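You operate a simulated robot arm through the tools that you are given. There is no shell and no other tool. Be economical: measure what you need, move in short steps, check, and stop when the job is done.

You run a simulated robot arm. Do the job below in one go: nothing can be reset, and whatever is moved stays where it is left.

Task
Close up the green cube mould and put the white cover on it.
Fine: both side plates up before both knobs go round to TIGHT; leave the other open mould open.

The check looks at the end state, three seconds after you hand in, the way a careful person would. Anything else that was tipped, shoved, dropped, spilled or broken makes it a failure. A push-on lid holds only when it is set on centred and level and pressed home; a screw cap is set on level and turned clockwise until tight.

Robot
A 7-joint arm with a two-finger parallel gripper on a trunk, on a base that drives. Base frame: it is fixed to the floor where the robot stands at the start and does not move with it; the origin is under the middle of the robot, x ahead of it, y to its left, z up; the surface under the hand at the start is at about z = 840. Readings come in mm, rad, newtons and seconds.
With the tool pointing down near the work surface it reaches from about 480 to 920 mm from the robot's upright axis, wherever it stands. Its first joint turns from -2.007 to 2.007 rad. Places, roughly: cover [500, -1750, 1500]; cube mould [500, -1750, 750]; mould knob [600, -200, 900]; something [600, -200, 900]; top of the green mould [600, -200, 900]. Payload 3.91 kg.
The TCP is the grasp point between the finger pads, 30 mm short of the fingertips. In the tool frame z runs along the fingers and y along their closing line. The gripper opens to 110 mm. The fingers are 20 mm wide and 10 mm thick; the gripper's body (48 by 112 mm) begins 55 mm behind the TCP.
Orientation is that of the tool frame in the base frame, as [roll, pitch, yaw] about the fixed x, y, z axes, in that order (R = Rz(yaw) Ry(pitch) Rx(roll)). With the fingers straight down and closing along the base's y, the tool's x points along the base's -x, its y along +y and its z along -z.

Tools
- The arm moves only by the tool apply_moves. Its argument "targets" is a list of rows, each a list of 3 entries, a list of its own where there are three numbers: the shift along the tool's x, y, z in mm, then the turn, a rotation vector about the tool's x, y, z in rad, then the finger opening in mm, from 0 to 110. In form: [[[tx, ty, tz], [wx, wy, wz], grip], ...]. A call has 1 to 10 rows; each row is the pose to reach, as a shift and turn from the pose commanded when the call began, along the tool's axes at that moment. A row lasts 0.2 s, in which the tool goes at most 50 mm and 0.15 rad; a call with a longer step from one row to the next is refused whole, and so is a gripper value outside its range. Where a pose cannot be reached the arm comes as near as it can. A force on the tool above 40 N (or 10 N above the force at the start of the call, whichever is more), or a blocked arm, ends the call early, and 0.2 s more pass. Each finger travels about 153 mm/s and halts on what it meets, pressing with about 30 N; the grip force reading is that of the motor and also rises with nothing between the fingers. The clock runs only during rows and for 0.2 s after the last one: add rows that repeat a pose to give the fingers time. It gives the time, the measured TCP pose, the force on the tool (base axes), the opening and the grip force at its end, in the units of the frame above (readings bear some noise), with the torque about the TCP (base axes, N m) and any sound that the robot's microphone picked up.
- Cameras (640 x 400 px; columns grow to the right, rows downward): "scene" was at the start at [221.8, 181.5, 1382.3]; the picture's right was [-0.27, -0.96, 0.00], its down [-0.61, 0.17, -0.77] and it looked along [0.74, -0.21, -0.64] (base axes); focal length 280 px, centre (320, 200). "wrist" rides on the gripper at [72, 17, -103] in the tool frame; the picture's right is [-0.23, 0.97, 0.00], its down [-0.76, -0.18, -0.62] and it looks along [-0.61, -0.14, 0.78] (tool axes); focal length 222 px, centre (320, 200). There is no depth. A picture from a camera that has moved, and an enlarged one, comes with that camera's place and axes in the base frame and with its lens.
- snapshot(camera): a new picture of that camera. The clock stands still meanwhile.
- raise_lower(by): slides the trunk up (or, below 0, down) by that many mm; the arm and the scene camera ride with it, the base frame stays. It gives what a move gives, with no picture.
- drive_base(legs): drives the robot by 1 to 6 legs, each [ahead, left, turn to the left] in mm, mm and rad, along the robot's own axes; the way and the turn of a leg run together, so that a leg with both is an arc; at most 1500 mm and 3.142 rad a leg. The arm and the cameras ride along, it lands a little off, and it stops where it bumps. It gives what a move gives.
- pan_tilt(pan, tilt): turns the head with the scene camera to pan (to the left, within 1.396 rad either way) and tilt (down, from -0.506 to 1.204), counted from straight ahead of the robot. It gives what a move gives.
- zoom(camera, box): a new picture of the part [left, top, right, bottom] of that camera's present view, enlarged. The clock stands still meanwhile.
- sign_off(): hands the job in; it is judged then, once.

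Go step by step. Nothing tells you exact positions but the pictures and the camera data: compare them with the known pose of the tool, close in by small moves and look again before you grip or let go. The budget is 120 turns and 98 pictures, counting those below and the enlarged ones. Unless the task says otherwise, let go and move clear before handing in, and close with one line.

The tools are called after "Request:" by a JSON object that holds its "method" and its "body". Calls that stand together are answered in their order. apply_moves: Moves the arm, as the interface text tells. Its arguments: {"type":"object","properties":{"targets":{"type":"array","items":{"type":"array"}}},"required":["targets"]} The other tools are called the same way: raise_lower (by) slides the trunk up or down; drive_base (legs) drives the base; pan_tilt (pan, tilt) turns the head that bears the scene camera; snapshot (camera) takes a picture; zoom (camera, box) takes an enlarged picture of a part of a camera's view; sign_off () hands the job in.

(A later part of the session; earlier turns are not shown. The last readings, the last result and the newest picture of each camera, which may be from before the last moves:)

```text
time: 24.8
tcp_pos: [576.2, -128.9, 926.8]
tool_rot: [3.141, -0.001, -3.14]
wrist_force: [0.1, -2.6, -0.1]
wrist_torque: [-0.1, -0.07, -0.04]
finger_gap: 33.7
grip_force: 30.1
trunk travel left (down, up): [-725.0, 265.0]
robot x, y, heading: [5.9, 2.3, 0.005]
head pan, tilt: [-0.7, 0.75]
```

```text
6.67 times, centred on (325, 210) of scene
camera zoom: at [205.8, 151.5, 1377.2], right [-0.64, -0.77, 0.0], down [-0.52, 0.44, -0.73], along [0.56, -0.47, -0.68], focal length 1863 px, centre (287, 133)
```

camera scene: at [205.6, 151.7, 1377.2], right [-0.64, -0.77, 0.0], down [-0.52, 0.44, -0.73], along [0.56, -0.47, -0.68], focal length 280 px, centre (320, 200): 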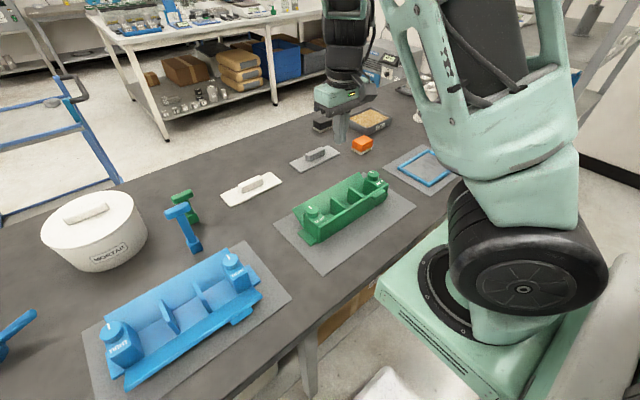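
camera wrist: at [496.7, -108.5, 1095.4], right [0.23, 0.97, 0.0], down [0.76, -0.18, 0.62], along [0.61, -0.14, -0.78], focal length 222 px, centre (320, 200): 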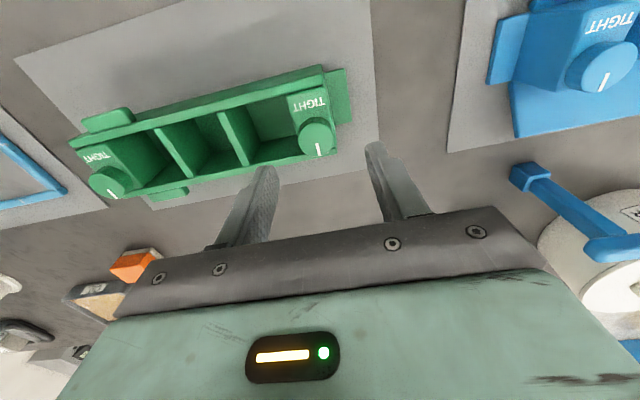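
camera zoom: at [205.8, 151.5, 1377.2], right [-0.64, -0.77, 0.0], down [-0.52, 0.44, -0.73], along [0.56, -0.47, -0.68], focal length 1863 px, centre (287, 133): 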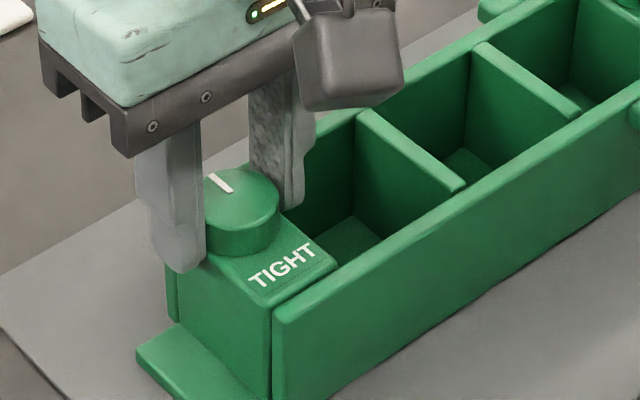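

The knob is gripped. I'll try turning clockwise, watching the torque.

Request:
{"method": "apply_moves", "body": {"targets": [[[0, 0, 0], [0, 0, 0.1], 28], [[0, 0, 0], [0, 0, 0.2], 28], [[0, 0, 0], [0, 0, 0.3], 28], [[0, 0, 0], [0, 0, 0.4], 28]]}}

Request:
{"method": "zoom", "body": {"camera": "scene", "box": [285, 180, 365, 240]}}

```text
time: 25.8
tcp_pos: [575.6, -128.9, 928.1]
tool_rot: [-3.141, 0.0, 2.743]
wrist_force: [-1.5, 2.2, 7.8]
wrist_torque: [-0.02, 0.13, 1.09]
finger_gap: 34.3
grip_force: 29.9
trunk travel left (down, up): [-725.0, 265.0]
robot x, y, heading: [4.3, -0.2, 0.006]
head pan, tilt: [-0.7, 0.75]
```

```text
6.67 times, centred on (325, 210) of scene
camera zoom: at [205.2, 151.8, 1377.4], right [-0.64, -0.77, 0.0], down [-0.52, 0.44, -0.73], along [0.56, -0.47, -0.68], focal length 1863 px, centre (287, 133)
```

zoom: 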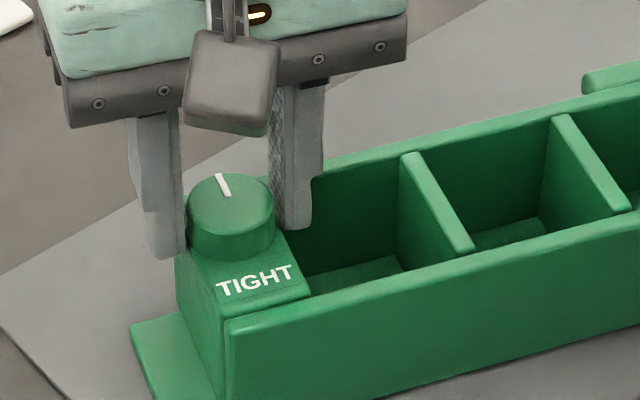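

The whole mould swivelled with the knob, so clockwise is against the knob's stop. I'll turn the same amount counterclockwise and see which part moves.

Request:
{"method": "apply_moves", "body": {"targets": [[[0, 0, 0], [0, 0, -0.1], 28], [[0, 0, 0], [0, 0, -0.2], 28], [[0, 0, 0], [0, 0, -0.3], 28], [[0, 0, 0], [0, 0, -0.4], 28]]}}

Request:
{"method": "zoom", "body": {"camera": "scene", "box": [270, 150, 430, 250]}}

```text
time: 26.8
tcp_pos: [576.1, -129.7, 926.9]
tool_rot: [-3.141, -0.001, -3.14]
wrist_force: [0.3, 3.0, 4.0]
wrist_torque: [0.12, 0.15, -1.08]
finger_gap: 33.9
grip_force: 30.2
trunk travel left (down, up): [-725.0, 265.0]
robot x, y, heading: [3.2, -0.4, 0.004]
head pan, tilt: [-0.7, 0.75]
```

```text
4.00 times, centred on (350, 200) of scene
camera zoom: at [205.6, 151.8, 1377.3], right [-0.64, -0.77, 0.0], down [-0.52, 0.44, -0.73], along [0.56, -0.47, -0.68], focal length 1118 px, centre (200, 200)
```

zoom: 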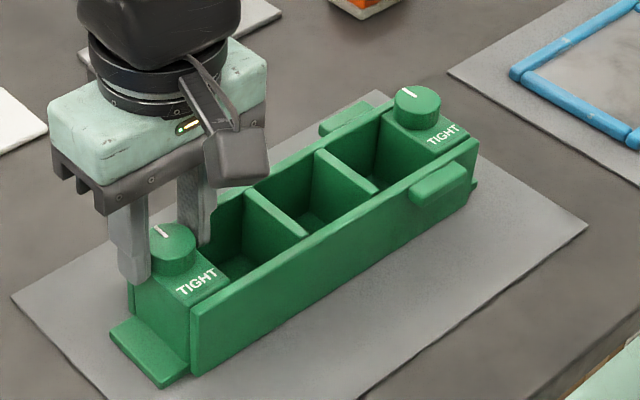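

The mould came back with the knob, so the knob is stiff or jammed; the upward force suggests the fingertips are rubbing on the block. I'll regrip about 4 mm higher and try a slow counterclockwise turn.

Request:
{"method": "apply_moves", "body": {"targets": [[[0, 0, 0], [0, 0, 0], 40], [[0, 0, -4], [0, 0, 0], 40], [[0, 0, -4], [0, 0, 0], 28], [[0, 0, -4], [0, 0, 0], 28]]}}

Request:
{"method": "zoom", "body": {"camera": "wrist", "box": [220, 90, 420, 215]}}

Request:
{"method": "apply_moves", "body": {"targets": [[[0, 0, 0], [0, 0, -0.03], 28], [[0, 0, 0], [0, 0, -0.06], 28], [[0, 0, 0], [0, 0, -0.09], 28], [[0, 0, 0], [0, 0, -0.12], 28], [[0, 0, 0], [0, 0, -0.15], 28]]}}

Request:
{"method": "zoom", "body": {"camera": "wrist", "box": [220, 90, 420, 215]}}

```text
time: 27.8
tcp_pos: [575.4, -129.3, 930.6]
tool_rot: [3.141, 0.0, -3.14]
wrist_force: [-2.1, 3.0, -0.5]
wrist_torque: [0.19, -0.02, -0.29]
finger_gap: 33.8
grip_force: 29.9
trunk travel left (down, up): [-725.0, 265.0]
robot x, y, heading: [-0.9, -0.2, 0.001]
head pan, tilt: [-0.7, 0.75]
```

```text
3.20 times, centred on (320, 152) of wrist
camera zoom: at [503.2, -112.1, 1035.0], right [0.23, 0.97, 0.0], down [0.76, -0.18, 0.62], along [0.61, -0.14, -0.78], focal length 711 px, centre (320, 352)
```

zoom: 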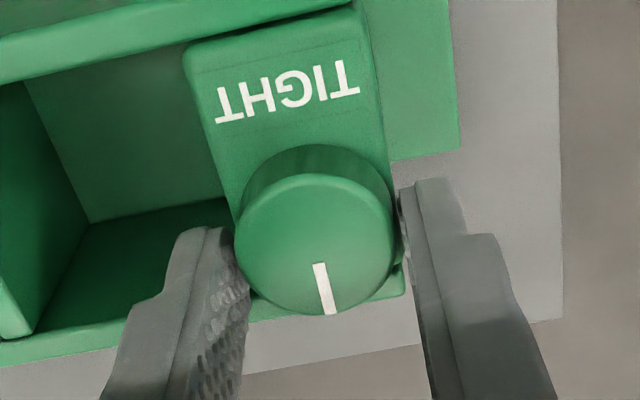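

```text
time: 29.0
tcp_pos: [575.5, -129.2, 931.1]
tool_rot: [-3.141, 0.001, -2.99]
wrist_force: [-2.7, 0.0, 0.0]
wrist_torque: [-0.12, 0.11, -0.71]
finger_gap: 34.3
grip_force: 30.3
trunk travel left (down, up): [-725.0, 265.0]
robot x, y, heading: [4.4, -0.9, 0.002]
head pan, tilt: [-0.7, 0.75]
```

```text
3.20 times, centred on (320, 152) of wrist
camera zoom: at [501.5, -122.7, 1035.6], right [0.08, 1.0, 0.0], down [0.78, -0.06, 0.62], along [0.62, -0.05, -0.78], focal length 711 px, centre (320, 352)
```

zoom: 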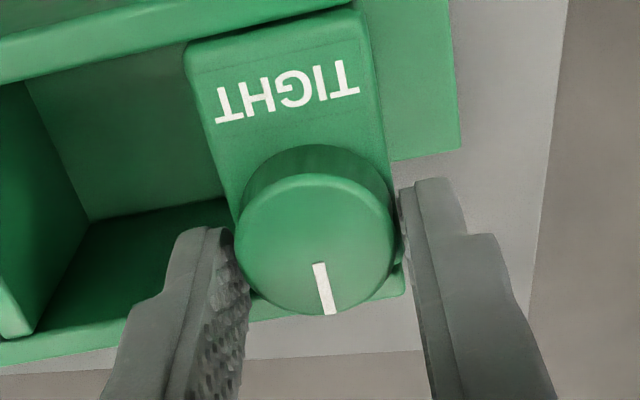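

The mould still turns as one piece with the knob, so something is locked, and a plate may not be quite home. I'll swing it back square and release. Then I'll squeeze both plates together with the gripper across the mould.

Request:
{"method": "apply_moves", "body": {"targets": [[[0, 0, 0], [0, 0, 0.06], 28], [[0, 0, 0], [0, 0, 0.12], 28], [[0, 0, 0], [0, 0, 0.16], 28], [[0, 0, 0], [0, 0, 0.15], 28], [[0, 0, 0], [0, 0, 0.15], 60], [[0, 0, -40], [0, 0, 0.15], 60], [[0, 0, -80], [0, 0, 0.15], 60]]}}

Request:
{"method": "zoom", "body": {"camera": "scene", "box": [270, 150, 430, 250]}}

```text
time: 30.6
tcp_pos: [572.8, -129.7, 1011.3]
tool_rot: [-3.141, -0.001, -3.139]
wrist_force: [0.3, 0.5, -0.6]
wrist_torque: [0.05, 0.03, -0.03]
finger_gap: 59.7
grip_force: 0.1
trunk travel left (down, up): [-725.0, 265.0]
robot x, y, heading: [1.4, -0.1, 0.0]
head pan, tilt: [-0.7, 0.75]
```

```text
4.00 times, centred on (350, 200) of scene
camera zoom: at [206.1, 151.6, 1377.1], right [-0.64, -0.77, 0.0], down [-0.52, 0.44, -0.73], along [0.56, -0.47, -0.68], focal length 1118 px, centre (200, 200)
```

zoom: 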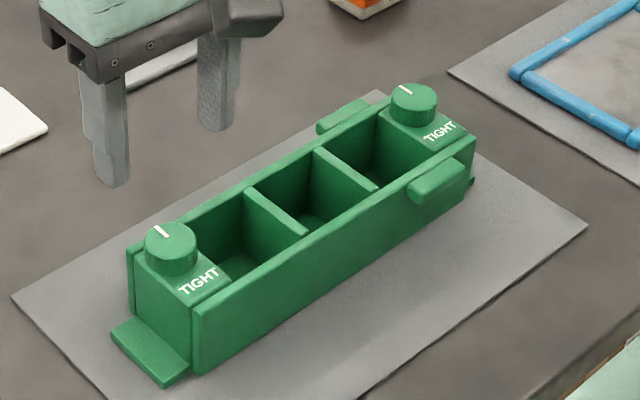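

Request:
{"method": "apply_moves", "body": {"targets": [[[0, -10, 0], [0, 0, 0.15], 70], [[0, -20, 0], [0, 0, 0.3], 80], [[0, -30, 0], [0, 0, 0.45], 90], [[0, -40, 0], [0, 0, 0.6], 100], [[0, -50, 0], [0, 0, 0.75], 110], [[0, -60, 0], [0, 0, 0.9], 110], [[0, -70, 0], [0, 0, 1.05], 110], [[0, -80, 0], [0, 0, 1.2], 110], [[0, -90, 0], [0, 0, 1.35], 110], [[0, -105, 0], [0, 0, 1.5], 110]]}}

Request:
{"method": "apply_moves", "body": {"targets": [[[0, 0, 0], [0, 0, 0.07], 110]]}}

Request:
{"method": "snapshot", "body": {"camera": "wrist"}}

```text
time: 32.8
tcp_pos: [575.6, -233.4, 1010.8]
tool_rot: [3.141, 0.001, 1.64]
wrist_force: [0.0, -0.9, -0.4]
wrist_torque: [-0.01, -0.01, 0.0]
finger_gap: 109.7
grip_force: 0.0
trunk travel left (down, up): [-725.0, 265.0]
robot x, y, heading: [5.1, -1.0, 0.004]
head pan, tilt: [-0.7, 0.75]
```

```text
time: 33.2
tcp_pos: [575.4, -233.8, 1010.3]
tool_rot: [3.141, 0.002, 1.572]
wrist_force: [0.8, 0.0, 0.4]
wrist_torque: [0.0, 0.0, -0.01]
finger_gap: 110.1
grip_force: 0.0
trunk travel left (down, up): [-725.0, 265.0]
robot x, y, heading: [3.2, -4.9, 0.005]
head pan, tilt: [-0.7, 0.75]
```

```text
52 pictures are left
camera wrist: at [593.0, -161.3, 1114.9], right [0.97, -0.23, 0.0], down [-0.18, -0.76, 0.62], along [-0.14, -0.61, -0.78], focal length 222 px, centre (320, 200)
```

wrist: 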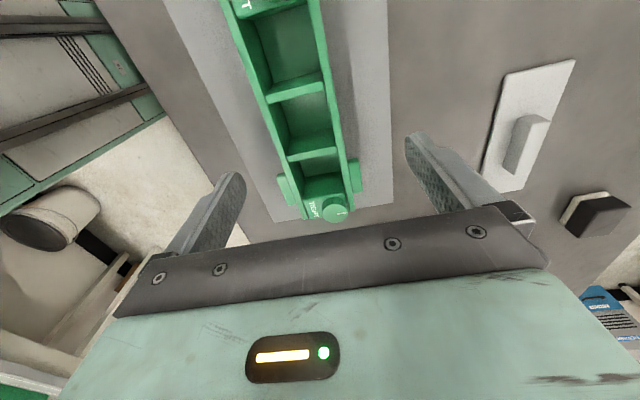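

Request:
{"method": "apply_moves", "body": {"targets": [[[0, -10, 30], [0, 0, 0], 110], [[0, -10, 60], [0, 0, 0], 110]]}}

Request:
{"method": "snapshot", "body": {"camera": "wrist"}}

```text
time: 33.8
tcp_pos: [564.3, -233.6, 952.9]
tool_rot: [-3.142, 0.001, 1.573]
wrist_force: [-0.7, 0.0, 0.2]
wrist_torque: [-0.01, 0.03, 0.02]
finger_gap: 110.3
grip_force: 0.0
trunk travel left (down, up): [-725.0, 265.0]
robot x, y, heading: [3.4, 0.7, 0.005]
head pan, tilt: [-0.7, 0.75]
```

```text
51 pictures are left
camera wrist: at [582.8, -160.1, 1055.9], right [0.97, -0.22, 0.0], down [-0.18, -0.76, 0.62], along [-0.14, -0.61, -0.78], focal length 222 px, centre (320, 200)
```

wrist: 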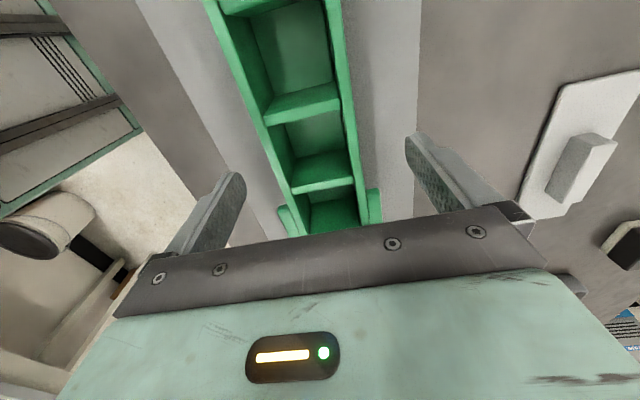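

The fingers straddle the mould evenly. I'll lower and squeeze.

Request:
{"method": "apply_moves", "body": {"targets": [[[0, 0, 25], [0, 0, 0], 110], [[0, 0, 50], [0, 0, 0], 110], [[0, 0, 50], [0, 0, 0], 95], [[0, 0, 50], [0, 0, 0], 80], [[0, 0, 50], [0, 0, 0], 60], [[0, 0, 50], [0, 0, 0], 60], [[0, 0, 50], [0, 0, 0], 60]]}}

Request:
{"method": "snapshot", "body": {"camera": "wrist"}}

Request:
{"method": "zoom", "body": {"camera": "scene", "box": [270, 150, 430, 250]}}

```text
time: 35.4
tcp_pos: [566.4, -232.9, 901.4]
tool_rot: [-3.141, 0.0, 1.573]
wrist_force: [-0.5, 0.0, 0.2]
wrist_torque: [0.25, 0.17, 0.23]
finger_gap: 69.1
grip_force: 30.0
trunk travel left (down, up): [-725.0, 265.0]
robot x, y, heading: [0.1, -0.1, 0.004]
head pan, tilt: [-0.7, 0.75]
```

```text
50 pictures are left
camera wrist: at [582.8, -160.7, 1005.4], right [0.97, -0.22, 0.0], down [-0.18, -0.76, 0.62], along [-0.14, -0.61, -0.78], focal length 222 px, centre (320, 200)
```

wrist: 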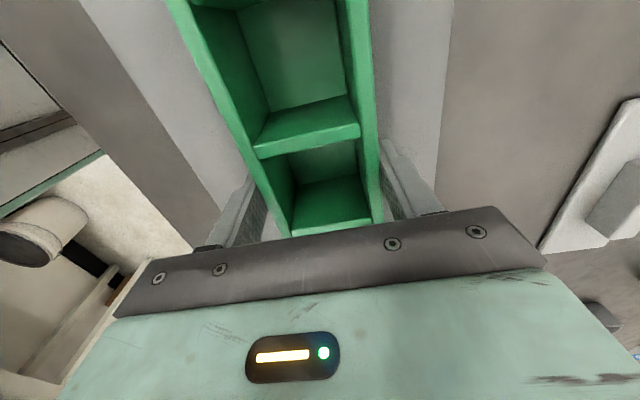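

```text
4.00 times, centred on (350, 200) of scene
camera zoom: at [205.8, 151.5, 1377.2], right [-0.64, -0.77, 0.0], down [-0.52, 0.44, -0.73], along [0.56, -0.47, -0.68], focal length 1118 px, centre (200, 200)
```

zoom: 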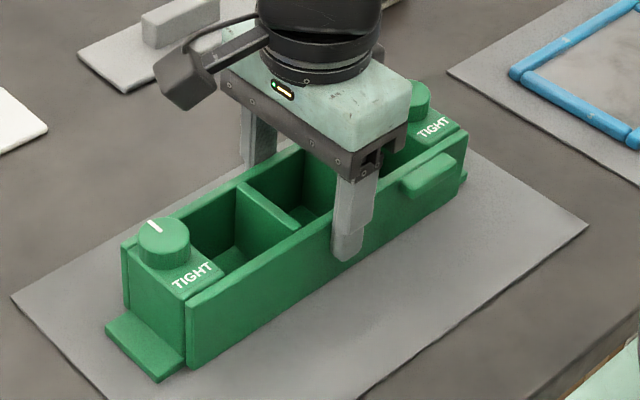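

Squeezed to 69.1 mm, so both plates are fully closed. I'll release, lift and go back to the +y knob.

Request:
{"method": "apply_moves", "body": {"targets": [[[0, 0, 0], [0, 0, 0], 85], [[0, 0, 0], [0, 0, 0], 110], [[0, 0, -45], [0, 0, 0], 110], [[0, 0, -70], [0, 0, 0], 90], [[35, 3, -70], [0, 0, 0], 60], [[70, 6, -70], [0, 0, 0], 60], [[102, 8, -60], [0, 0, 0], 60]]}}

Request:
{"method": "zoom", "body": {"camera": "wrist", "box": [220, 90, 420, 215]}}

```text
time: 37.0
tcp_pos: [574.5, -133.1, 961.0]
tool_rot: [-3.14, -0.001, 1.573]
wrist_force: [0.4, -0.5, 0.2]
wrist_torque: [0.03, -0.03, 0.01]
finger_gap: 60.0
grip_force: 0.1
trunk travel left (down, up): [-725.0, 265.0]
robot x, y, heading: [6.8, -0.8, 0.006]
head pan, tilt: [-0.7, 0.75]
```

```text
3.20 times, centred on (320, 152) of wrist
camera zoom: at [591.9, -60.2, 1065.7], right [0.97, -0.23, 0.0], down [-0.18, -0.76, 0.62], along [-0.14, -0.61, -0.78], focal length 711 px, centre (320, 352)
```

zoom: 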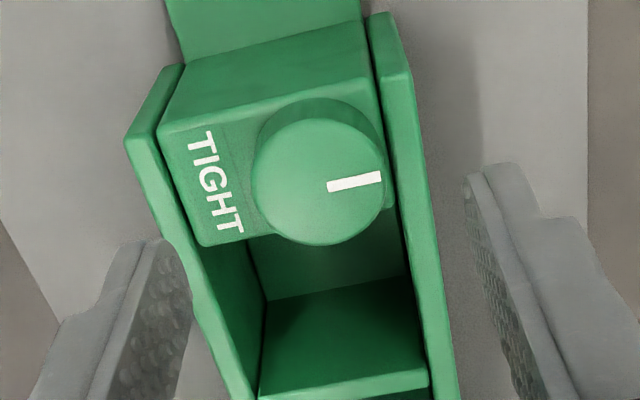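

Request:
{"method": "apply_moves", "body": {"targets": [[[0, 1, 15], [0, 0, 0], 60], [[0, 1, 30], [0, 0, 0], 60], [[0, 1, 30], [0, 0, 0], 45], [[0, 1, 30], [0, 0, 0], 34], [[0, 1, 30], [0, 0, 0], 28], [[0, 1, 30], [0, 0, 0], 28]]}}

Request:
{"method": "apply_moves", "body": {"targets": [[[0, 0, 0], [0, 0, 0.03], 28], [[0, 0, 0], [0, 0, 0.06], 28], [[0, 0, 0], [0, 0, 0.09], 28], [[0, 0, 0], [0, 0, 0.12], 28]]}}

Request:
{"method": "zoom", "body": {"camera": "wrist", "box": [220, 90, 420, 215]}}

```text
time: 37.8
tcp_pos: [572.2, -132.0, 934.2]
tool_rot: [-3.135, -0.005, 1.573]
wrist_force: [-11.1, -0.7, 37.1]
wrist_torque: [-0.14, 1.43, 0.11]
finger_gap: 50.6
grip_force: 5.4
trunk travel left (down, up): [-725.0, 265.0]
robot x, y, heading: [4.5, 0.3, 0.004]
head pan, tilt: [-0.7, 0.75]
stopped in row 3: the force on the tool passed its limit at 47 N (the readings are from after the stop); the commanded pose is now the measured one
```

```text
time: 38.1
tcp_pos: [574.7, -131.3, 933.9]
tool_rot: [3.14, -0.002, 1.556]
wrist_force: [4.5, -0.9, 33.0]
wrist_torque: [-0.19, 0.17, 0.01]
finger_gap: 31.9
grip_force: 4.5
trunk travel left (down, up): [-725.0, 265.0]
robot x, y, heading: [0.6, -1.7, -0.002]
head pan, tilt: [-0.7, 0.75]
stopped in row 1: the force on the tool passed its limit at 58 N (the readings are from after the stop); the commanded pose is now the measured one
```

```text
3.20 times, centred on (320, 152) of wrist
camera zoom: at [592.8, -59.9, 1037.8], right [0.97, -0.24, 0.0], down [-0.19, -0.76, 0.62], along [-0.15, -0.6, -0.78], focal length 711 px, centre (320, 352)
```

zoom: 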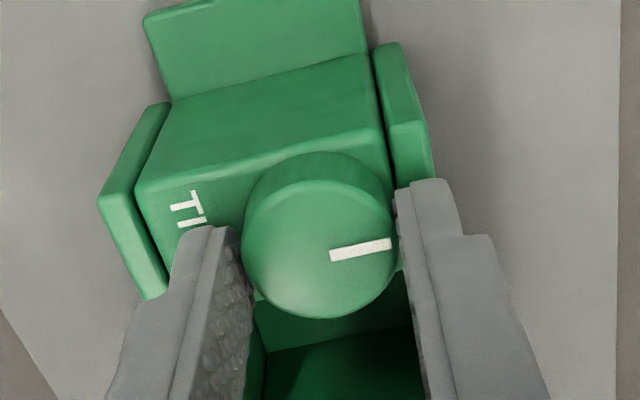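

The fingers landed on the tops of the plates, at about z 904, which are higher than the knob block. I'll open, lift straight up and check that nothing was disturbed.

Request:
{"method": "apply_moves", "body": {"targets": [[[0, 0, -8], [0, 0, 0], 36], [[0, 0, -30], [0, 0, 0], 60], [[0, 0, -50], [0, 0, 0], 60]]}}

Request:
{"method": "zoom", "body": {"camera": "wrist", "box": [200, 50, 440, 200]}}

Request:
{"method": "zoom", "body": {"camera": "scene", "box": [270, 150, 430, 250]}}

```text
time: 38.9
tcp_pos: [573.8, -134.7, 982.2]
tool_rot: [-3.134, 0.0, 1.557]
wrist_force: [-0.2, 0.0, 0.5]
wrist_torque: [-0.03, 0.01, 0.0]
finger_gap: 60.0
grip_force: 0.0
trunk travel left (down, up): [-725.0, 265.0]
robot x, y, heading: [6.2, 1.6, 0.001]
head pan, tilt: [-0.7, 0.75]
```

```text
2.67 times, centred on (320, 125) of wrist
camera zoom: at [592.5, -60.5, 1086.6], right [0.97, -0.24, -0.01], down [-0.18, -0.76, 0.62], along [-0.16, -0.6, -0.78], focal length 592 px, centre (320, 400)
```

zoom: 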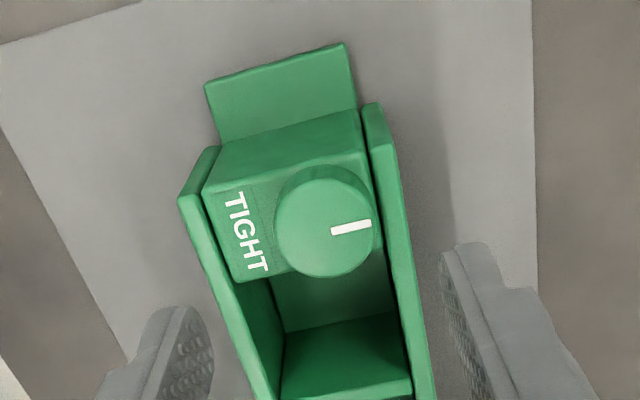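

```text
4.00 times, centred on (350, 200) of scene
camera zoom: at [205.4, 151.5, 1377.1], right [-0.64, -0.77, 0.0], down [-0.52, 0.44, -0.73], along [0.56, -0.47, -0.68], focal length 1118 px, centre (200, 200)
```

zoom: 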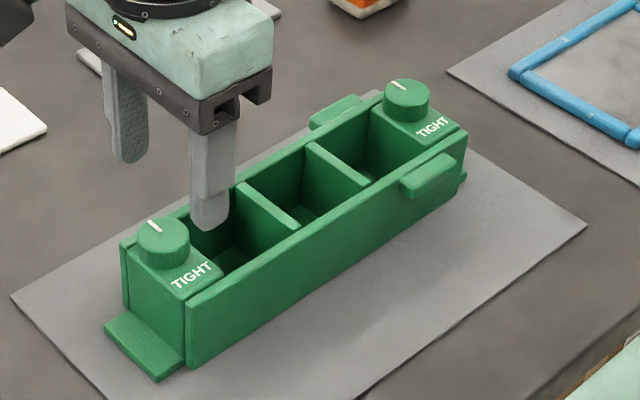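

Nothing was disturbed and the plates are still up. I'll turn the hand back to closing along y, regrip the knob and repeat the test now that the plates have been squeezed home.

Request:
{"method": "apply_moves", "body": {"targets": [[[0, 0, 0], [0, 0, -0.15], 60], [[0, 0, 0], [0, 0, -0.3], 60], [[0, 0, 0], [0, 0, -0.45], 60], [[0, 0, 0], [0, 0, -0.6], 60], [[0, 0, 0], [0, 0, -0.75], 60], [[0, 0, 0], [0, 0, -0.9], 60], [[0, 0, 0], [0, 0, -1.05], 60], [[0, 0, 0], [0, 0, -1.2], 60], [[0, 0, 0], [0, 0, -1.35], 60], [[0, 0, 0], [0, 0, -1.5], 60]]}}

Request:
{"method": "apply_moves", "body": {"targets": [[[0, 0, 18], [0, 0, -0.084], 60], [[0, 0, 36], [0, 0, -0.084], 60]]}}

Request:
{"method": "zoom", "body": {"camera": "wrist", "box": [220, 90, 420, 215]}}

```text
time: 41.1
tcp_pos: [573.0, -132.6, 981.7]
tool_rot: [3.14, -0.006, 3.059]
wrist_force: [0.0, 0.0, 0.5]
wrist_torque: [-0.02, 0.01, 0.02]
finger_gap: 60.0
grip_force: 0.1
trunk travel left (down, up): [-725.0, 265.0]
robot x, y, heading: [5.0, 0.1, -0.0]
head pan, tilt: [-0.7, 0.75]
```

```text
time: 41.7
tcp_pos: [572.7, -132.7, 945.6]
tool_rot: [3.138, -0.005, 3.141]
wrist_force: [0.2, -0.8, -0.1]
wrist_torque: [0.0, -0.02, 0.03]
finger_gap: 60.0
grip_force: 0.1
trunk travel left (down, up): [-725.0, 265.0]
robot x, y, heading: [0.7, -1.1, -0.001]
head pan, tilt: [-0.7, 0.75]
```

```text
3.20 times, centred on (320, 152) of wrist
camera zoom: at [501.2, -115.5, 1050.6], right [0.23, 0.97, 0.0], down [0.77, -0.18, 0.62], along [0.6, -0.14, -0.79], focal length 711 px, centre (320, 352)
```

zoom: 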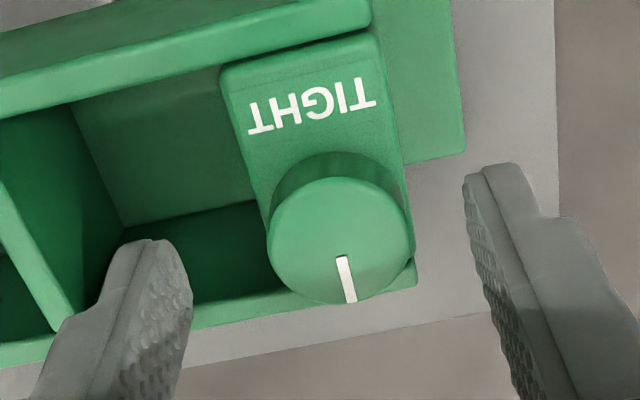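

Request:
{"method": "apply_moves", "body": {"targets": [[[-4, 4, 0], [0, 0, 0], 60], [[-4, 4, 15], [0, 0, 0], 50], [[-4, 4, 15], [0, 0, 0], 34], [[-4, 4, 15], [0, 0, 0], 28], [[-4, 4, 15], [0, 0, 0], 28]]}}

Request:
{"method": "zoom", "body": {"camera": "wrist", "box": [220, 90, 420, 215]}}

Request:
{"method": "apply_moves", "body": {"targets": [[[0, 0, 0], [0, 0, -0.03], 28], [[0, 0, 0], [0, 0, -0.06], 28], [[0, 0, 0], [0, 0, -0.1], 28], [[0, 0, 0], [0, 0, -0.14], 28]]}}

Request:
{"method": "zoom", "body": {"camera": "wrist", "box": [220, 90, 420, 215]}}

```text
time: 42.9
tcp_pos: [576.3, -127.6, 929.7]
tool_rot: [3.137, -0.006, 3.14]
wrist_force: [1.1, -8.7, 2.7]
wrist_torque: [-0.45, -0.13, 0.1]
finger_gap: 33.7
grip_force: 29.8
trunk travel left (down, up): [-725.0, 265.0]
robot x, y, heading: [0.9, 0.1, -0.001]
head pan, tilt: [-0.7, 0.75]
```

```text
3.20 times, centred on (320, 152) of wrist
camera zoom: at [505.0, -110.9, 1034.6], right [0.23, 0.97, 0.0], down [0.76, -0.18, 0.62], along [0.6, -0.14, -0.79], focal length 711 px, centre (320, 352)
```

zoom: 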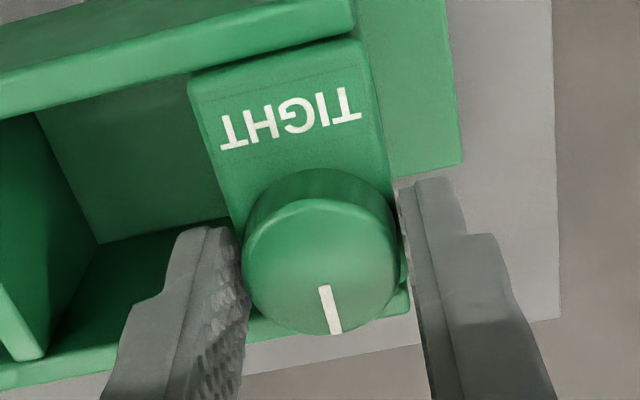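

```text
time: 43.9
tcp_pos: [577.5, -127.4, 930.3]
tool_rot: [3.139, -0.006, -3.004]
wrist_force: [-2.7, 0.9, 0.8]
wrist_torque: [0.06, 0.1, -0.61]
finger_gap: 34.0
grip_force: 30.4
trunk travel left (down, up): [-725.0, 265.0]
robot x, y, heading: [-1.1, 0.1, 0.001]
head pan, tilt: [-0.7, 0.75]
```

```text
3.20 times, centred on (320, 152) of wrist
camera zoom: at [504.0, -120.9, 1035.5], right [0.09, 1.0, 0.0], down [0.78, -0.07, 0.62], along [0.62, -0.05, -0.79], focal length 711 px, centre (320, 352)
```

zoom: 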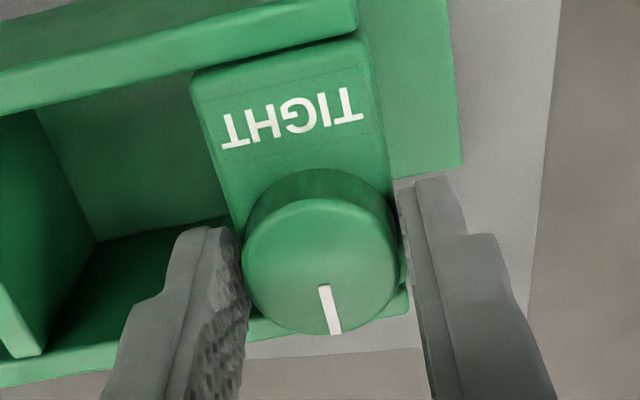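

Counterclockwise it still moves as one piece. I'll turn back and on past, slowly clockwise.

Request:
{"method": "apply_moves", "body": {"targets": [[[0, 0, 0], [0, 0, 0.05], 28], [[0, 0, 0], [0, 0, 0.1], 28], [[0, 0, 0], [0, 0, 0.15], 28], [[0, 0, 0], [0, 0, 0.2], 28], [[0, 0, 0], [0, 0, 0.25], 28], [[0, 0, 0], [0, 0, 0.3], 28]]}}

Request:
{"method": "zoom", "body": {"camera": "wrist", "box": [220, 90, 420, 215]}}

```text
time: 45.3
tcp_pos: [578.5, -128.2, 930.8]
tool_rot: [3.14, -0.004, 2.98]
wrist_force: [3.5, 0.5, -0.6]
wrist_torque: [0.11, -0.29, 0.47]
finger_gap: 33.8
grip_force: 30.4
trunk travel left (down, up): [-725.0, 265.0]
robot x, y, heading: [3.2, -0.4, 0.0]
head pan, tilt: [-0.7, 0.75]
```

```text
3.20 times, centred on (320, 152) of wrist
camera zoom: at [510.1, -99.7, 1035.7], right [0.38, 0.92, 0.0], down [0.73, -0.3, 0.62], along [0.57, -0.24, -0.79], focal length 711 px, centre (320, 352)
```

zoom: 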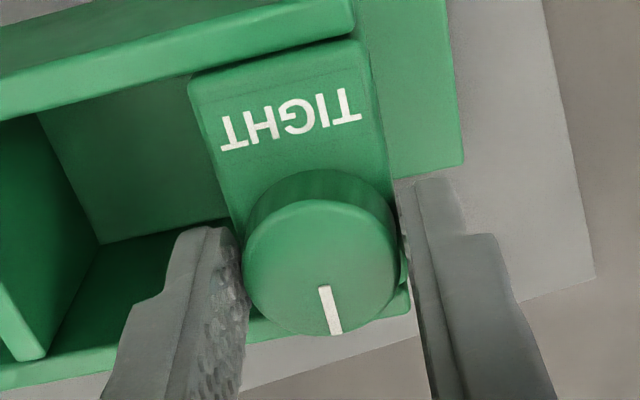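

Now I see it: the gap of 33.8 mm is the block's width, so the fingertips were low enough to grip the block itself. I'll square the mould, open, rise 7 mm and grip only the knob.

Request:
{"method": "apply_moves", "body": {"targets": [[[0, 0, 0], [0, 0, -0.05], 28], [[0, 0, 0], [0, 0, -0.1], 28], [[0, 0, 0], [0, 0, -0.16], 28], [[0, 0, 0], [0, 0, -0.16], 45], [[0, 0, -6.5], [0, 0, -0.16], 45], [[0, 0, -6.5], [0, 0, -0.16], 25], [[0, 0, -6.5], [0, 0, -0.16], 25]]}}

Request:
{"method": "zoom", "body": {"camera": "wrist", "box": [220, 90, 420, 215]}}

```text
time: 46.9
tcp_pos: [579.3, -127.7, 937.3]
tool_rot: [3.137, -0.006, 3.141]
wrist_force: [0.6, 4.6, -0.9]
wrist_torque: [0.04, -0.12, -0.03]
finger_gap: 30.1
grip_force: 30.4
trunk travel left (down, up): [-725.0, 265.0]
robot x, y, heading: [1.3, 2.5, 0.003]
head pan, tilt: [-0.7, 0.75]
```

```text
3.20 times, centred on (320, 152) of wrist
camera zoom: at [506.3, -110.7, 1042.1], right [0.23, 0.97, 0.0], down [0.76, -0.18, 0.62], along [0.6, -0.14, -0.79], focal length 711 px, centre (320, 352)
```

zoom: 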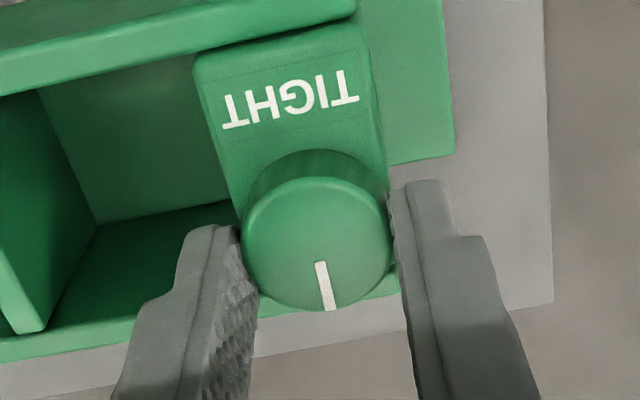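

The gap is now 30.1 mm, the knob alone. Clockwise test.

Request:
{"method": "apply_moves", "body": {"targets": [[[0, 0, 0], [0, 0, 0.05], 25], [[0, 0, 0], [0, 0, 0.1], 25], [[0, 0, 0], [0, 0, 0.2], 25], [[0, 0, 0], [0, 0, 0.3], 25]]}}

Request:
{"method": "zoom", "body": {"camera": "wrist", "box": [220, 90, 420, 215]}}

```text
time: 47.9
tcp_pos: [576.9, -129.5, 939.0]
tool_rot: [3.139, -0.006, 2.836]
wrist_force: [1.6, 5.1, 7.5]
wrist_torque: [-0.02, 0.16, -0.01]
finger_gap: 30.2
grip_force: 30.2
trunk travel left (down, up): [-725.0, 265.0]
robot x, y, heading: [0.2, 0.6, 0.002]
head pan, tilt: [-0.7, 0.75]
```

```text
3.20 times, centred on (320, 152) of wrist
camera zoom: at [513.9, -90.8, 1041.9], right [0.51, 0.86, 0.0], down [0.68, -0.4, 0.62], along [0.53, -0.31, -0.79], focal length 711 px, centre (320, 352)
```

zoom: 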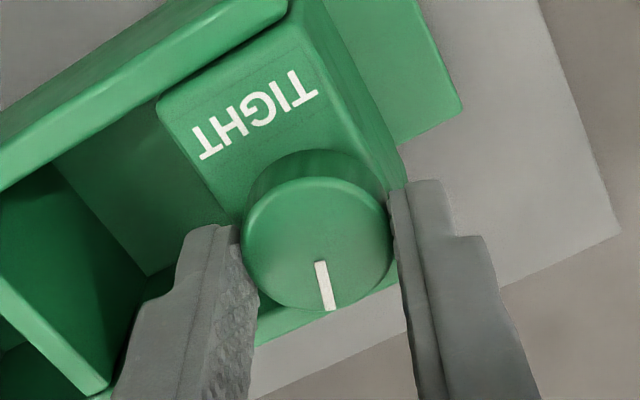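

The knob turns freely clockwise and the mould stays put. I'll continue, a touch higher.

Request:
{"method": "apply_moves", "body": {"targets": [[[0, 0, -1], [0, 0, 0.14], 25], [[0, 0, -1], [0, 0, 0.28], 25], [[0, 0, -1], [0, 0, 0.42], 25], [[0, 0, -1], [0, 0, 0.56], 25], [[0, 0, -1], [0, 0, 0.7], 25], [[0, 0, -1], [0, 0, 0.84], 25], [[0, 0, -1], [0, 0, 0.98], 25], [[0, 0, -1], [0, 0, 1.12], 25], [[0, 0, -1], [0, 0, 1.26], 25]]}}

Request:
{"method": "zoom", "body": {"camera": "wrist", "box": [220, 90, 420, 215]}}

```text
time: 49.9
tcp_pos: [577.9, -127.7, 938.7]
tool_rot: [-3.135, -0.002, 1.577]
wrist_force: [-1.3, 0.2, -0.3]
wrist_torque: [0.07, -0.06, 0.06]
finger_gap: 30.1
grip_force: 30.1
trunk travel left (down, up): [-725.0, 265.0]
robot x, y, heading: [-0.2, -1.6, 0.004]
head pan, tilt: [-0.7, 0.75]
```

```text
3.20 times, centred on (320, 152) of wrist
camera zoom: at [594.8, -55.8, 1041.8], right [0.98, -0.22, -0.01], down [-0.17, -0.76, 0.62], along [-0.14, -0.61, -0.78], focal length 711 px, centre (320, 352)
```

zoom: 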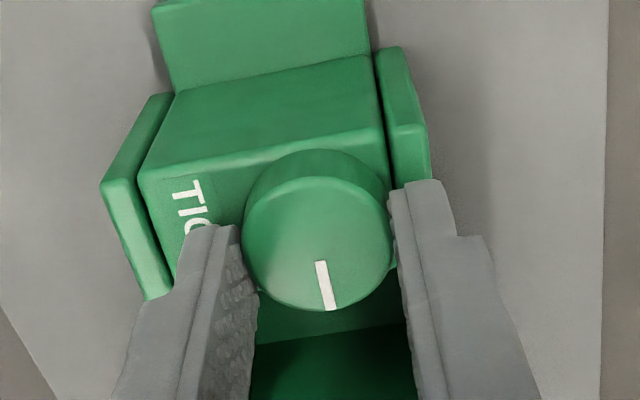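

A quarter turn is done and the pointer aims at -y. I'll keep turning clockwise.

Request:
{"method": "apply_moves", "body": {"targets": [[[0, 0, 0], [0, 0, 0.14], 25], [[0, 0, 0], [0, 0, 0.28], 25], [[0, 0, 0], [0, 0, 0.42], 25], [[0, 0, 0], [0, 0, 0.56], 25], [[0, 0, 0], [0, 0, 0.7], 25], [[0, 0, 0], [0, 0, 0.84], 25], [[0, 0, 0], [0, 0, 0.98], 25], [[0, 0, 0], [0, 0, 1.12], 25], [[0, 0, 0], [0, 0, 1.26], 25], [[0, 0, 0], [0, 0, 1.4], 25]]}}

Request:
{"method": "zoom", "body": {"camera": "wrist", "box": [220, 90, 420, 215]}}

```text
time: 52.1
tcp_pos: [576.7, -127.2, 938.4]
tool_rot: [-3.138, 0.006, 0.177]
wrist_force: [-0.7, 2.4, -0.9]
wrist_torque: [-0.06, -0.1, 0.01]
finger_gap: 30.1
grip_force: 30.1
trunk travel left (down, up): [-725.0, 265.0]
robot x, y, heading: [0.8, 1.7, 0.004]
head pan, tilt: [-0.7, 0.75]
```

```text
3.20 times, centred on (320, 152) of wrist
camera zoom: at [652.3, -131.3, 1041.7], right [-0.05, -1.0, 0.0], down [-0.78, 0.04, 0.63], along [-0.63, 0.03, -0.78], focal length 711 px, centre (320, 352)
```

zoom: 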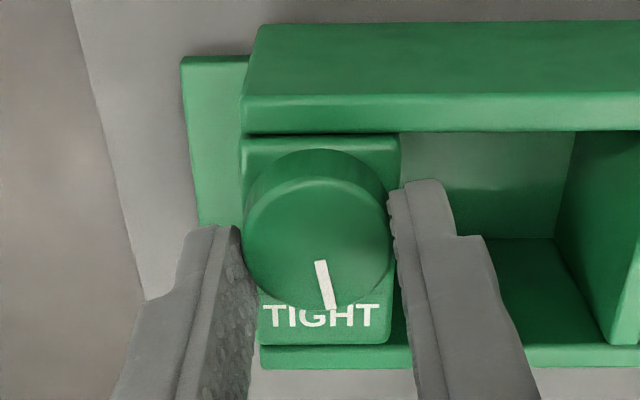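

The pointer is almost on TIGHT. I'll finish the last 0.18 rad gently.

Request:
{"method": "apply_moves", "body": {"targets": [[[0, 0, 0], [0, 0, 0.06], 25], [[0, 0, 0], [0, 0, 0.12], 25], [[0, 0, 0], [0, 0, 0.18], 25]]}}

Request:
{"method": "zoom", "body": {"camera": "wrist", "box": [220, 90, 420, 215]}}

```text
time: 52.9
tcp_pos: [578.4, -128.0, 937.9]
tool_rot: [-3.139, 0.006, -0.001]
wrist_force: [0.4, 2.5, 0.1]
wrist_torque: [-0.09, -0.14, 0.02]
finger_gap: 30.1
grip_force: 30.4
trunk travel left (down, up): [-725.0, 265.0]
robot x, y, heading: [2.5, 0.7, -0.0]
head pan, tilt: [-0.7, 0.75]
```

```text
3.20 times, centred on (320, 152) of wrist
camera zoom: at [650.5, -144.8, 1041.7], right [-0.23, -0.97, 0.0], down [-0.76, 0.18, 0.63], along [-0.61, 0.14, -0.78], focal length 711 px, centre (320, 352)
```

zoom: 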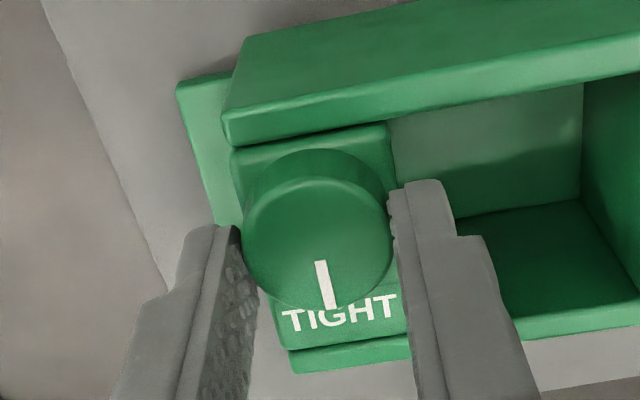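

Request:
{"method": "apply_moves", "body": {"targets": [[[0, 0, 0], [0, 0, 0.04], 25], [[0, 0, 0], [0, 0, 0.08], 25]]}}

Request:
{"method": "apply_moves", "body": {"targets": [[[0, 0, 0], [0, 0, 0], 50], [[0, 0, -20], [0, 0, 0], 60], [[-8, 0, -60], [0, 0, 0], 60]]}}

Request:
{"method": "zoom", "body": {"camera": "wrist", "box": [220, 90, 420, 215]}}

```text
time: 53.5
tcp_pos: [577.6, -127.5, 938.6]
tool_rot: [-3.14, 0.005, -0.081]
wrist_force: [1.3, 2.2, -0.1]
wrist_torque: [-0.19, -0.26, 0.34]
finger_gap: 30.6
grip_force: 29.5
trunk travel left (down, up): [-725.0, 265.0]
robot x, y, heading: [0.9, -0.3, -0.001]
head pan, tilt: [-0.7, 0.75]
```

```text
time: 54.3
tcp_pos: [571.7, -128.2, 1000.1]
tool_rot: [-3.14, 0.007, -0.082]
wrist_force: [-0.8, -0.3, 0.1]
wrist_torque: [-0.03, 0.0, -0.01]
finger_gap: 59.8
grip_force: 0.2
trunk travel left (down, up): [-725.0, 265.0]
robot x, y, heading: [3.5, 2.1, 0.005]
head pan, tilt: [-0.7, 0.75]
```

```text
3.20 times, centred on (320, 152) of wrist
camera zoom: at [643.1, -151.4, 1102.4], right [-0.3, -0.95, 0.0], down [-0.74, 0.24, 0.63], along [-0.6, 0.19, -0.78], focal length 711 px, centre (320, 352)
```

zoom: 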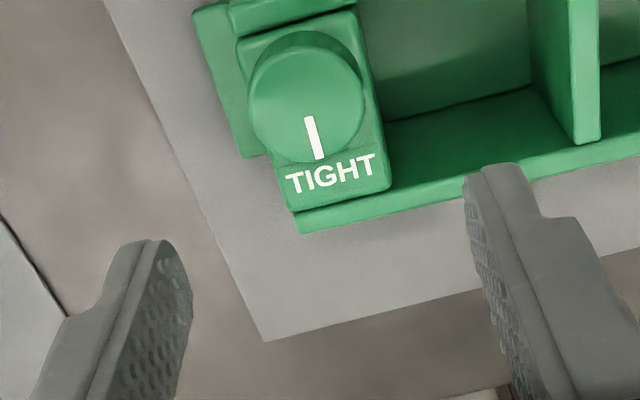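

The first knob is at TIGHT, with a stop felt at the end. I'll move over the second knob while unwinding the wrist.

Request:
{"method": "apply_moves", "body": {"targets": [[[2, 21, 0], [0, 0, -0.15], 60], [[4, 42, 0], [0, 0, -0.3], 60], [[6, 63, 0], [0, 0, -0.45], 60], [[8, 84, 0], [0, 0, -0.6], 60], [[10, 105, 0], [0, 0, -0.75], 60], [[12, 126, 0], [0, 0, -0.9], 60], [[14, 147, 0], [0, 0, -1.05], 60], [[16, 168, 0], [0, 0, -1.2], 60], [[18, 190, 0], [0, 0, -1.35], 60], [[20, 211, 0], [0, 0, -1.5], 60]]}}

Request:
{"method": "apply_moves", "body": {"targets": [[[0, 0, 0], [0, 0, -0.15], 60], [[0, 0, 0], [0, 0, -0.3], 60], [[0, 0, 0], [0, 0, -0.45], 60], [[0, 0, 0], [0, 0, -0.6], 60], [[0, 0, 0], [0, 0, -0.75], 60], [[0, 0, 0], [0, 0, -0.9], 60], [[0, 0, 0], [0, 0, -1.05], 60], [[0, 0, 0], [0, 0, -1.2], 60], [[0, 0, 0], [0, 0, -1.35], 60], [[0, 0, 0], [0, 0, -1.5], 60]]}}

Request:
{"method": "apply_moves", "body": {"targets": [[[0, 0, 20], [0, 0, -0.11], 60], [[0, 0, 46], [0, 0, -0.22], 60]]}}

Request:
{"method": "zoom", "body": {"camera": "wrist", "box": [220, 90, 420, 215]}}

```text
time: 56.5
tcp_pos: [572.3, -338.1, 998.1]
tool_rot: [-3.135, -0.001, 1.422]
wrist_force: [0.1, 0.5, 0.0]
wrist_torque: [-0.01, -0.02, 0.01]
finger_gap: 59.8
grip_force: 0.1
trunk travel left (down, up): [-725.0, 265.0]
robot x, y, heading: [-0.3, -1.2, -0.001]
head pan, tilt: [-0.7, 0.75]
```

```text
time: 58.7
tcp_pos: [573.6, -339.6, 998.7]
tool_rot: [3.14, -0.005, 2.923]
wrist_force: [-0.9, 0.4, 0.5]
wrist_torque: [0.01, 0.0, 0.01]
finger_gap: 60.0
grip_force: 0.1
trunk travel left (down, up): [-725.0, 265.0]
robot x, y, heading: [2.3, -1.1, 0.004]
head pan, tilt: [-0.7, 0.75]
```

```text
time: 59.3
tcp_pos: [572.5, -337.6, 953.0]
tool_rot: [3.141, -0.005, -3.14]
wrist_force: [-0.9, -0.1, 0.6]
wrist_torque: [-0.05, -0.01, -0.01]
finger_gap: 59.8
grip_force: 0.1
trunk travel left (down, up): [-725.0, 265.0]
robot x, y, heading: [7.3, 1.2, -0.001]
head pan, tilt: [-0.7, 0.75]
```

```text
3.20 times, centred on (320, 152) of wrist
camera zoom: at [501.4, -321.8, 1057.2], right [0.23, 0.97, 0.0], down [0.76, -0.18, 0.62], along [0.6, -0.14, -0.79], focal length 711 px, centre (320, 352)
```

zoom: 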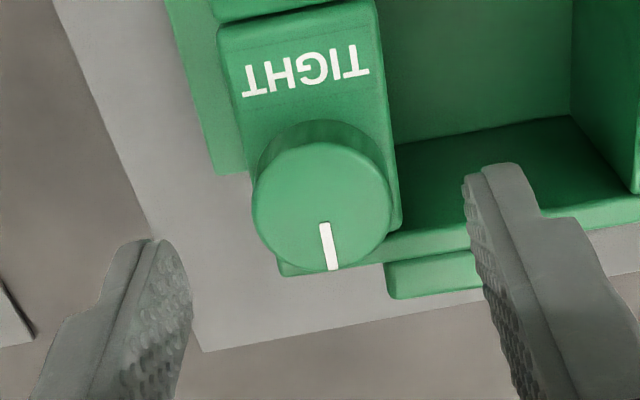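

The second knob is centred. I'll lower 15 mm and grip.

Request:
{"method": "apply_moves", "body": {"targets": [[[0, 0, 15], [0, 0, 0], 60], [[0, 0, 15], [0, 0, 0], 45], [[0, 0, 15], [0, 0, 0], 25], [[0, 0, 15], [0, 0, 0], 25]]}}

Request:
{"method": "zoom", "body": {"camera": "wrist", "box": [220, 90, 420, 215]}}

```text
time: 60.3
tcp_pos: [572.4, -338.8, 937.7]
tool_rot: [3.137, -0.005, -3.141]
wrist_force: [0.4, 5.4, 0.6]
wrist_torque: [-0.02, -0.05, 0.02]
finger_gap: 30.2
grip_force: 29.8
trunk travel left (down, up): [-725.0, 265.0]
robot x, y, heading: [0.3, -2.7, 0.003]
head pan, tilt: [-0.7, 0.75]
```

```text
3.20 times, centred on (320, 152) of wrist
camera zoom: at [500.6, -321.5, 1041.4], right [0.23, 0.97, 0.0], down [0.77, -0.18, 0.62], along [0.6, -0.14, -0.79], focal length 711 px, centre (320, 352)
```

zoom: 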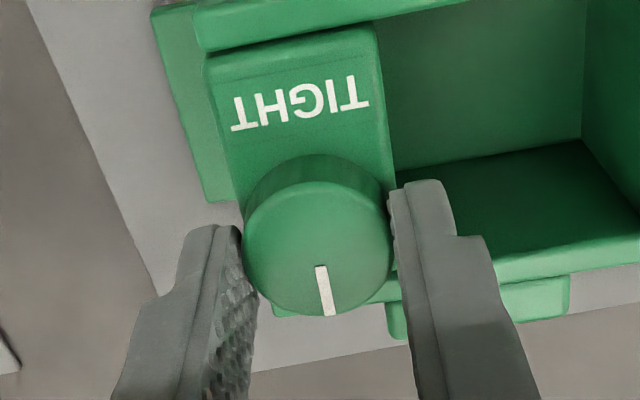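

The knob is gripped. I'll turn clockwise a little and check the direction.

Request:
{"method": "apply_moves", "body": {"targets": [[[0, 0, -1], [0, 0, 0.1], 25], [[0, 0, -1], [0, 0, 0.2], 25], [[0, 0, -1], [0, 0, 0.3], 25]]}}

Request:
{"method": "zoom", "body": {"camera": "wrist", "box": [220, 90, 420, 215]}}

```text
time: 61.1
tcp_pos: [573.3, -340.1, 937.7]
tool_rot: [3.141, -0.007, 2.838]
wrist_force: [0.2, -2.3, -0.2]
wrist_torque: [-0.3, 0.03, -0.01]
finger_gap: 29.8
grip_force: 30.3
trunk travel left (down, up): [-725.0, 265.0]
robot x, y, heading: [2.8, 3.1, 0.002]
head pan, tilt: [-0.7, 0.75]
```

```text
3.20 times, centred on (320, 152) of wrist
camera zoom: at [509.5, -301.7, 1041.7], right [0.51, 0.86, 0.0], down [0.68, -0.4, 0.62], along [0.53, -0.32, -0.79], focal length 711 px, centre (320, 352)
```

zoom: 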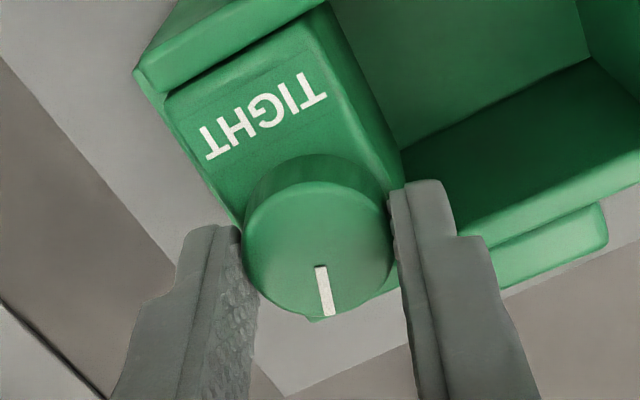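

It turns freely. I'll continue to about half a turn.

Request:
{"method": "apply_moves", "body": {"targets": [[[0, 0, 0], [0, 0, 0.14], 25], [[0, 0, 0], [0, 0, 0.28], 25], [[0, 0, 0], [0, 0, 0.42], 25], [[0, 0, 0], [0, 0, 0.56], 25], [[0, 0, 0], [0, 0, 0.7], 25], [[0, 0, 0], [0, 0, 0.84], 25], [[0, 0, 0], [0, 0, 0.98], 25], [[0, 0, 0], [0, 0, 1.12], 25], [[0, 0, 0], [0, 0, 1.26], 25], [[0, 0, 0], [0, 0, 1.4], 25]]}}

Request:
{"method": "apply_moves", "body": {"targets": [[[0, 0, 0], [0, 0, 0.14], 25], [[0, 0, 0], [0, 0, 0.28], 25], [[0, 0, 0], [0, 0, 0.42], 25], [[0, 0, 0], [0, 0, 0.56], 25], [[0, 0, 0], [0, 0, 0.7], 25], [[0, 0, 0], [0, 0, 0.84], 25], [[0, 0, 0], [0, 0, 0.98], 25], [[0, 0, 0], [0, 0, 1.12], 25], [[0, 0, 0], [0, 0, 1.26], 25], [[0, 0, 0], [0, 0, 1.38], 25]]}}

Request:
{"method": "zoom", "body": {"camera": "wrist", "box": [220, 90, 420, 215]}}

```text
time: 63.3
tcp_pos: [572.4, -339.0, 937.7]
tool_rot: [-3.134, -0.004, 1.438]
wrist_force: [0.3, 1.5, 0.3]
wrist_torque: [-0.53, -0.04, 0.05]
finger_gap: 30.1
grip_force: 30.3
trunk travel left (down, up): [-725.0, 265.0]
robot x, y, heading: [4.1, 3.4, 0.001]
head pan, tilt: [-0.7, 0.75]
```

```text
time: 65.5
tcp_pos: [572.7, -340.1, 938.7]
tool_rot: [-3.14, 0.005, 0.057]
wrist_force: [0.6, -0.3, -0.1]
wrist_torque: [-0.4, -0.07, 0.0]
finger_gap: 30.1
grip_force: 30.0
trunk travel left (down, up): [-725.0, 265.0]
robot x, y, heading: [1.8, -0.9, 0.001]
head pan, tilt: [-0.7, 0.75]
```

```text
3.20 times, centred on (320, 152) of wrist
camera zoom: at [646.6, -352.3, 1041.3], right [-0.17, -0.99, 0.0], down [-0.77, 0.13, 0.63], along [-0.62, 0.11, -0.78], focal length 711 px, centre (320, 352)
```

zoom: 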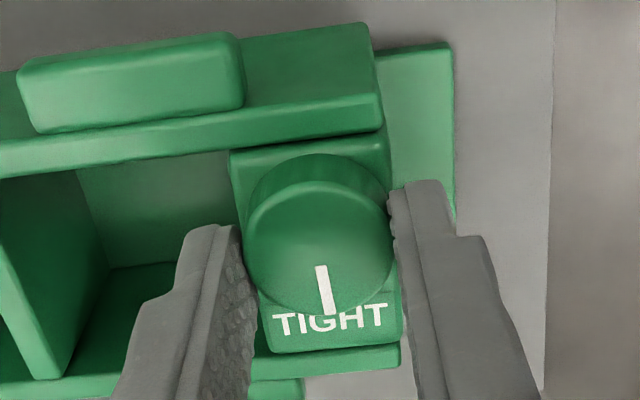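

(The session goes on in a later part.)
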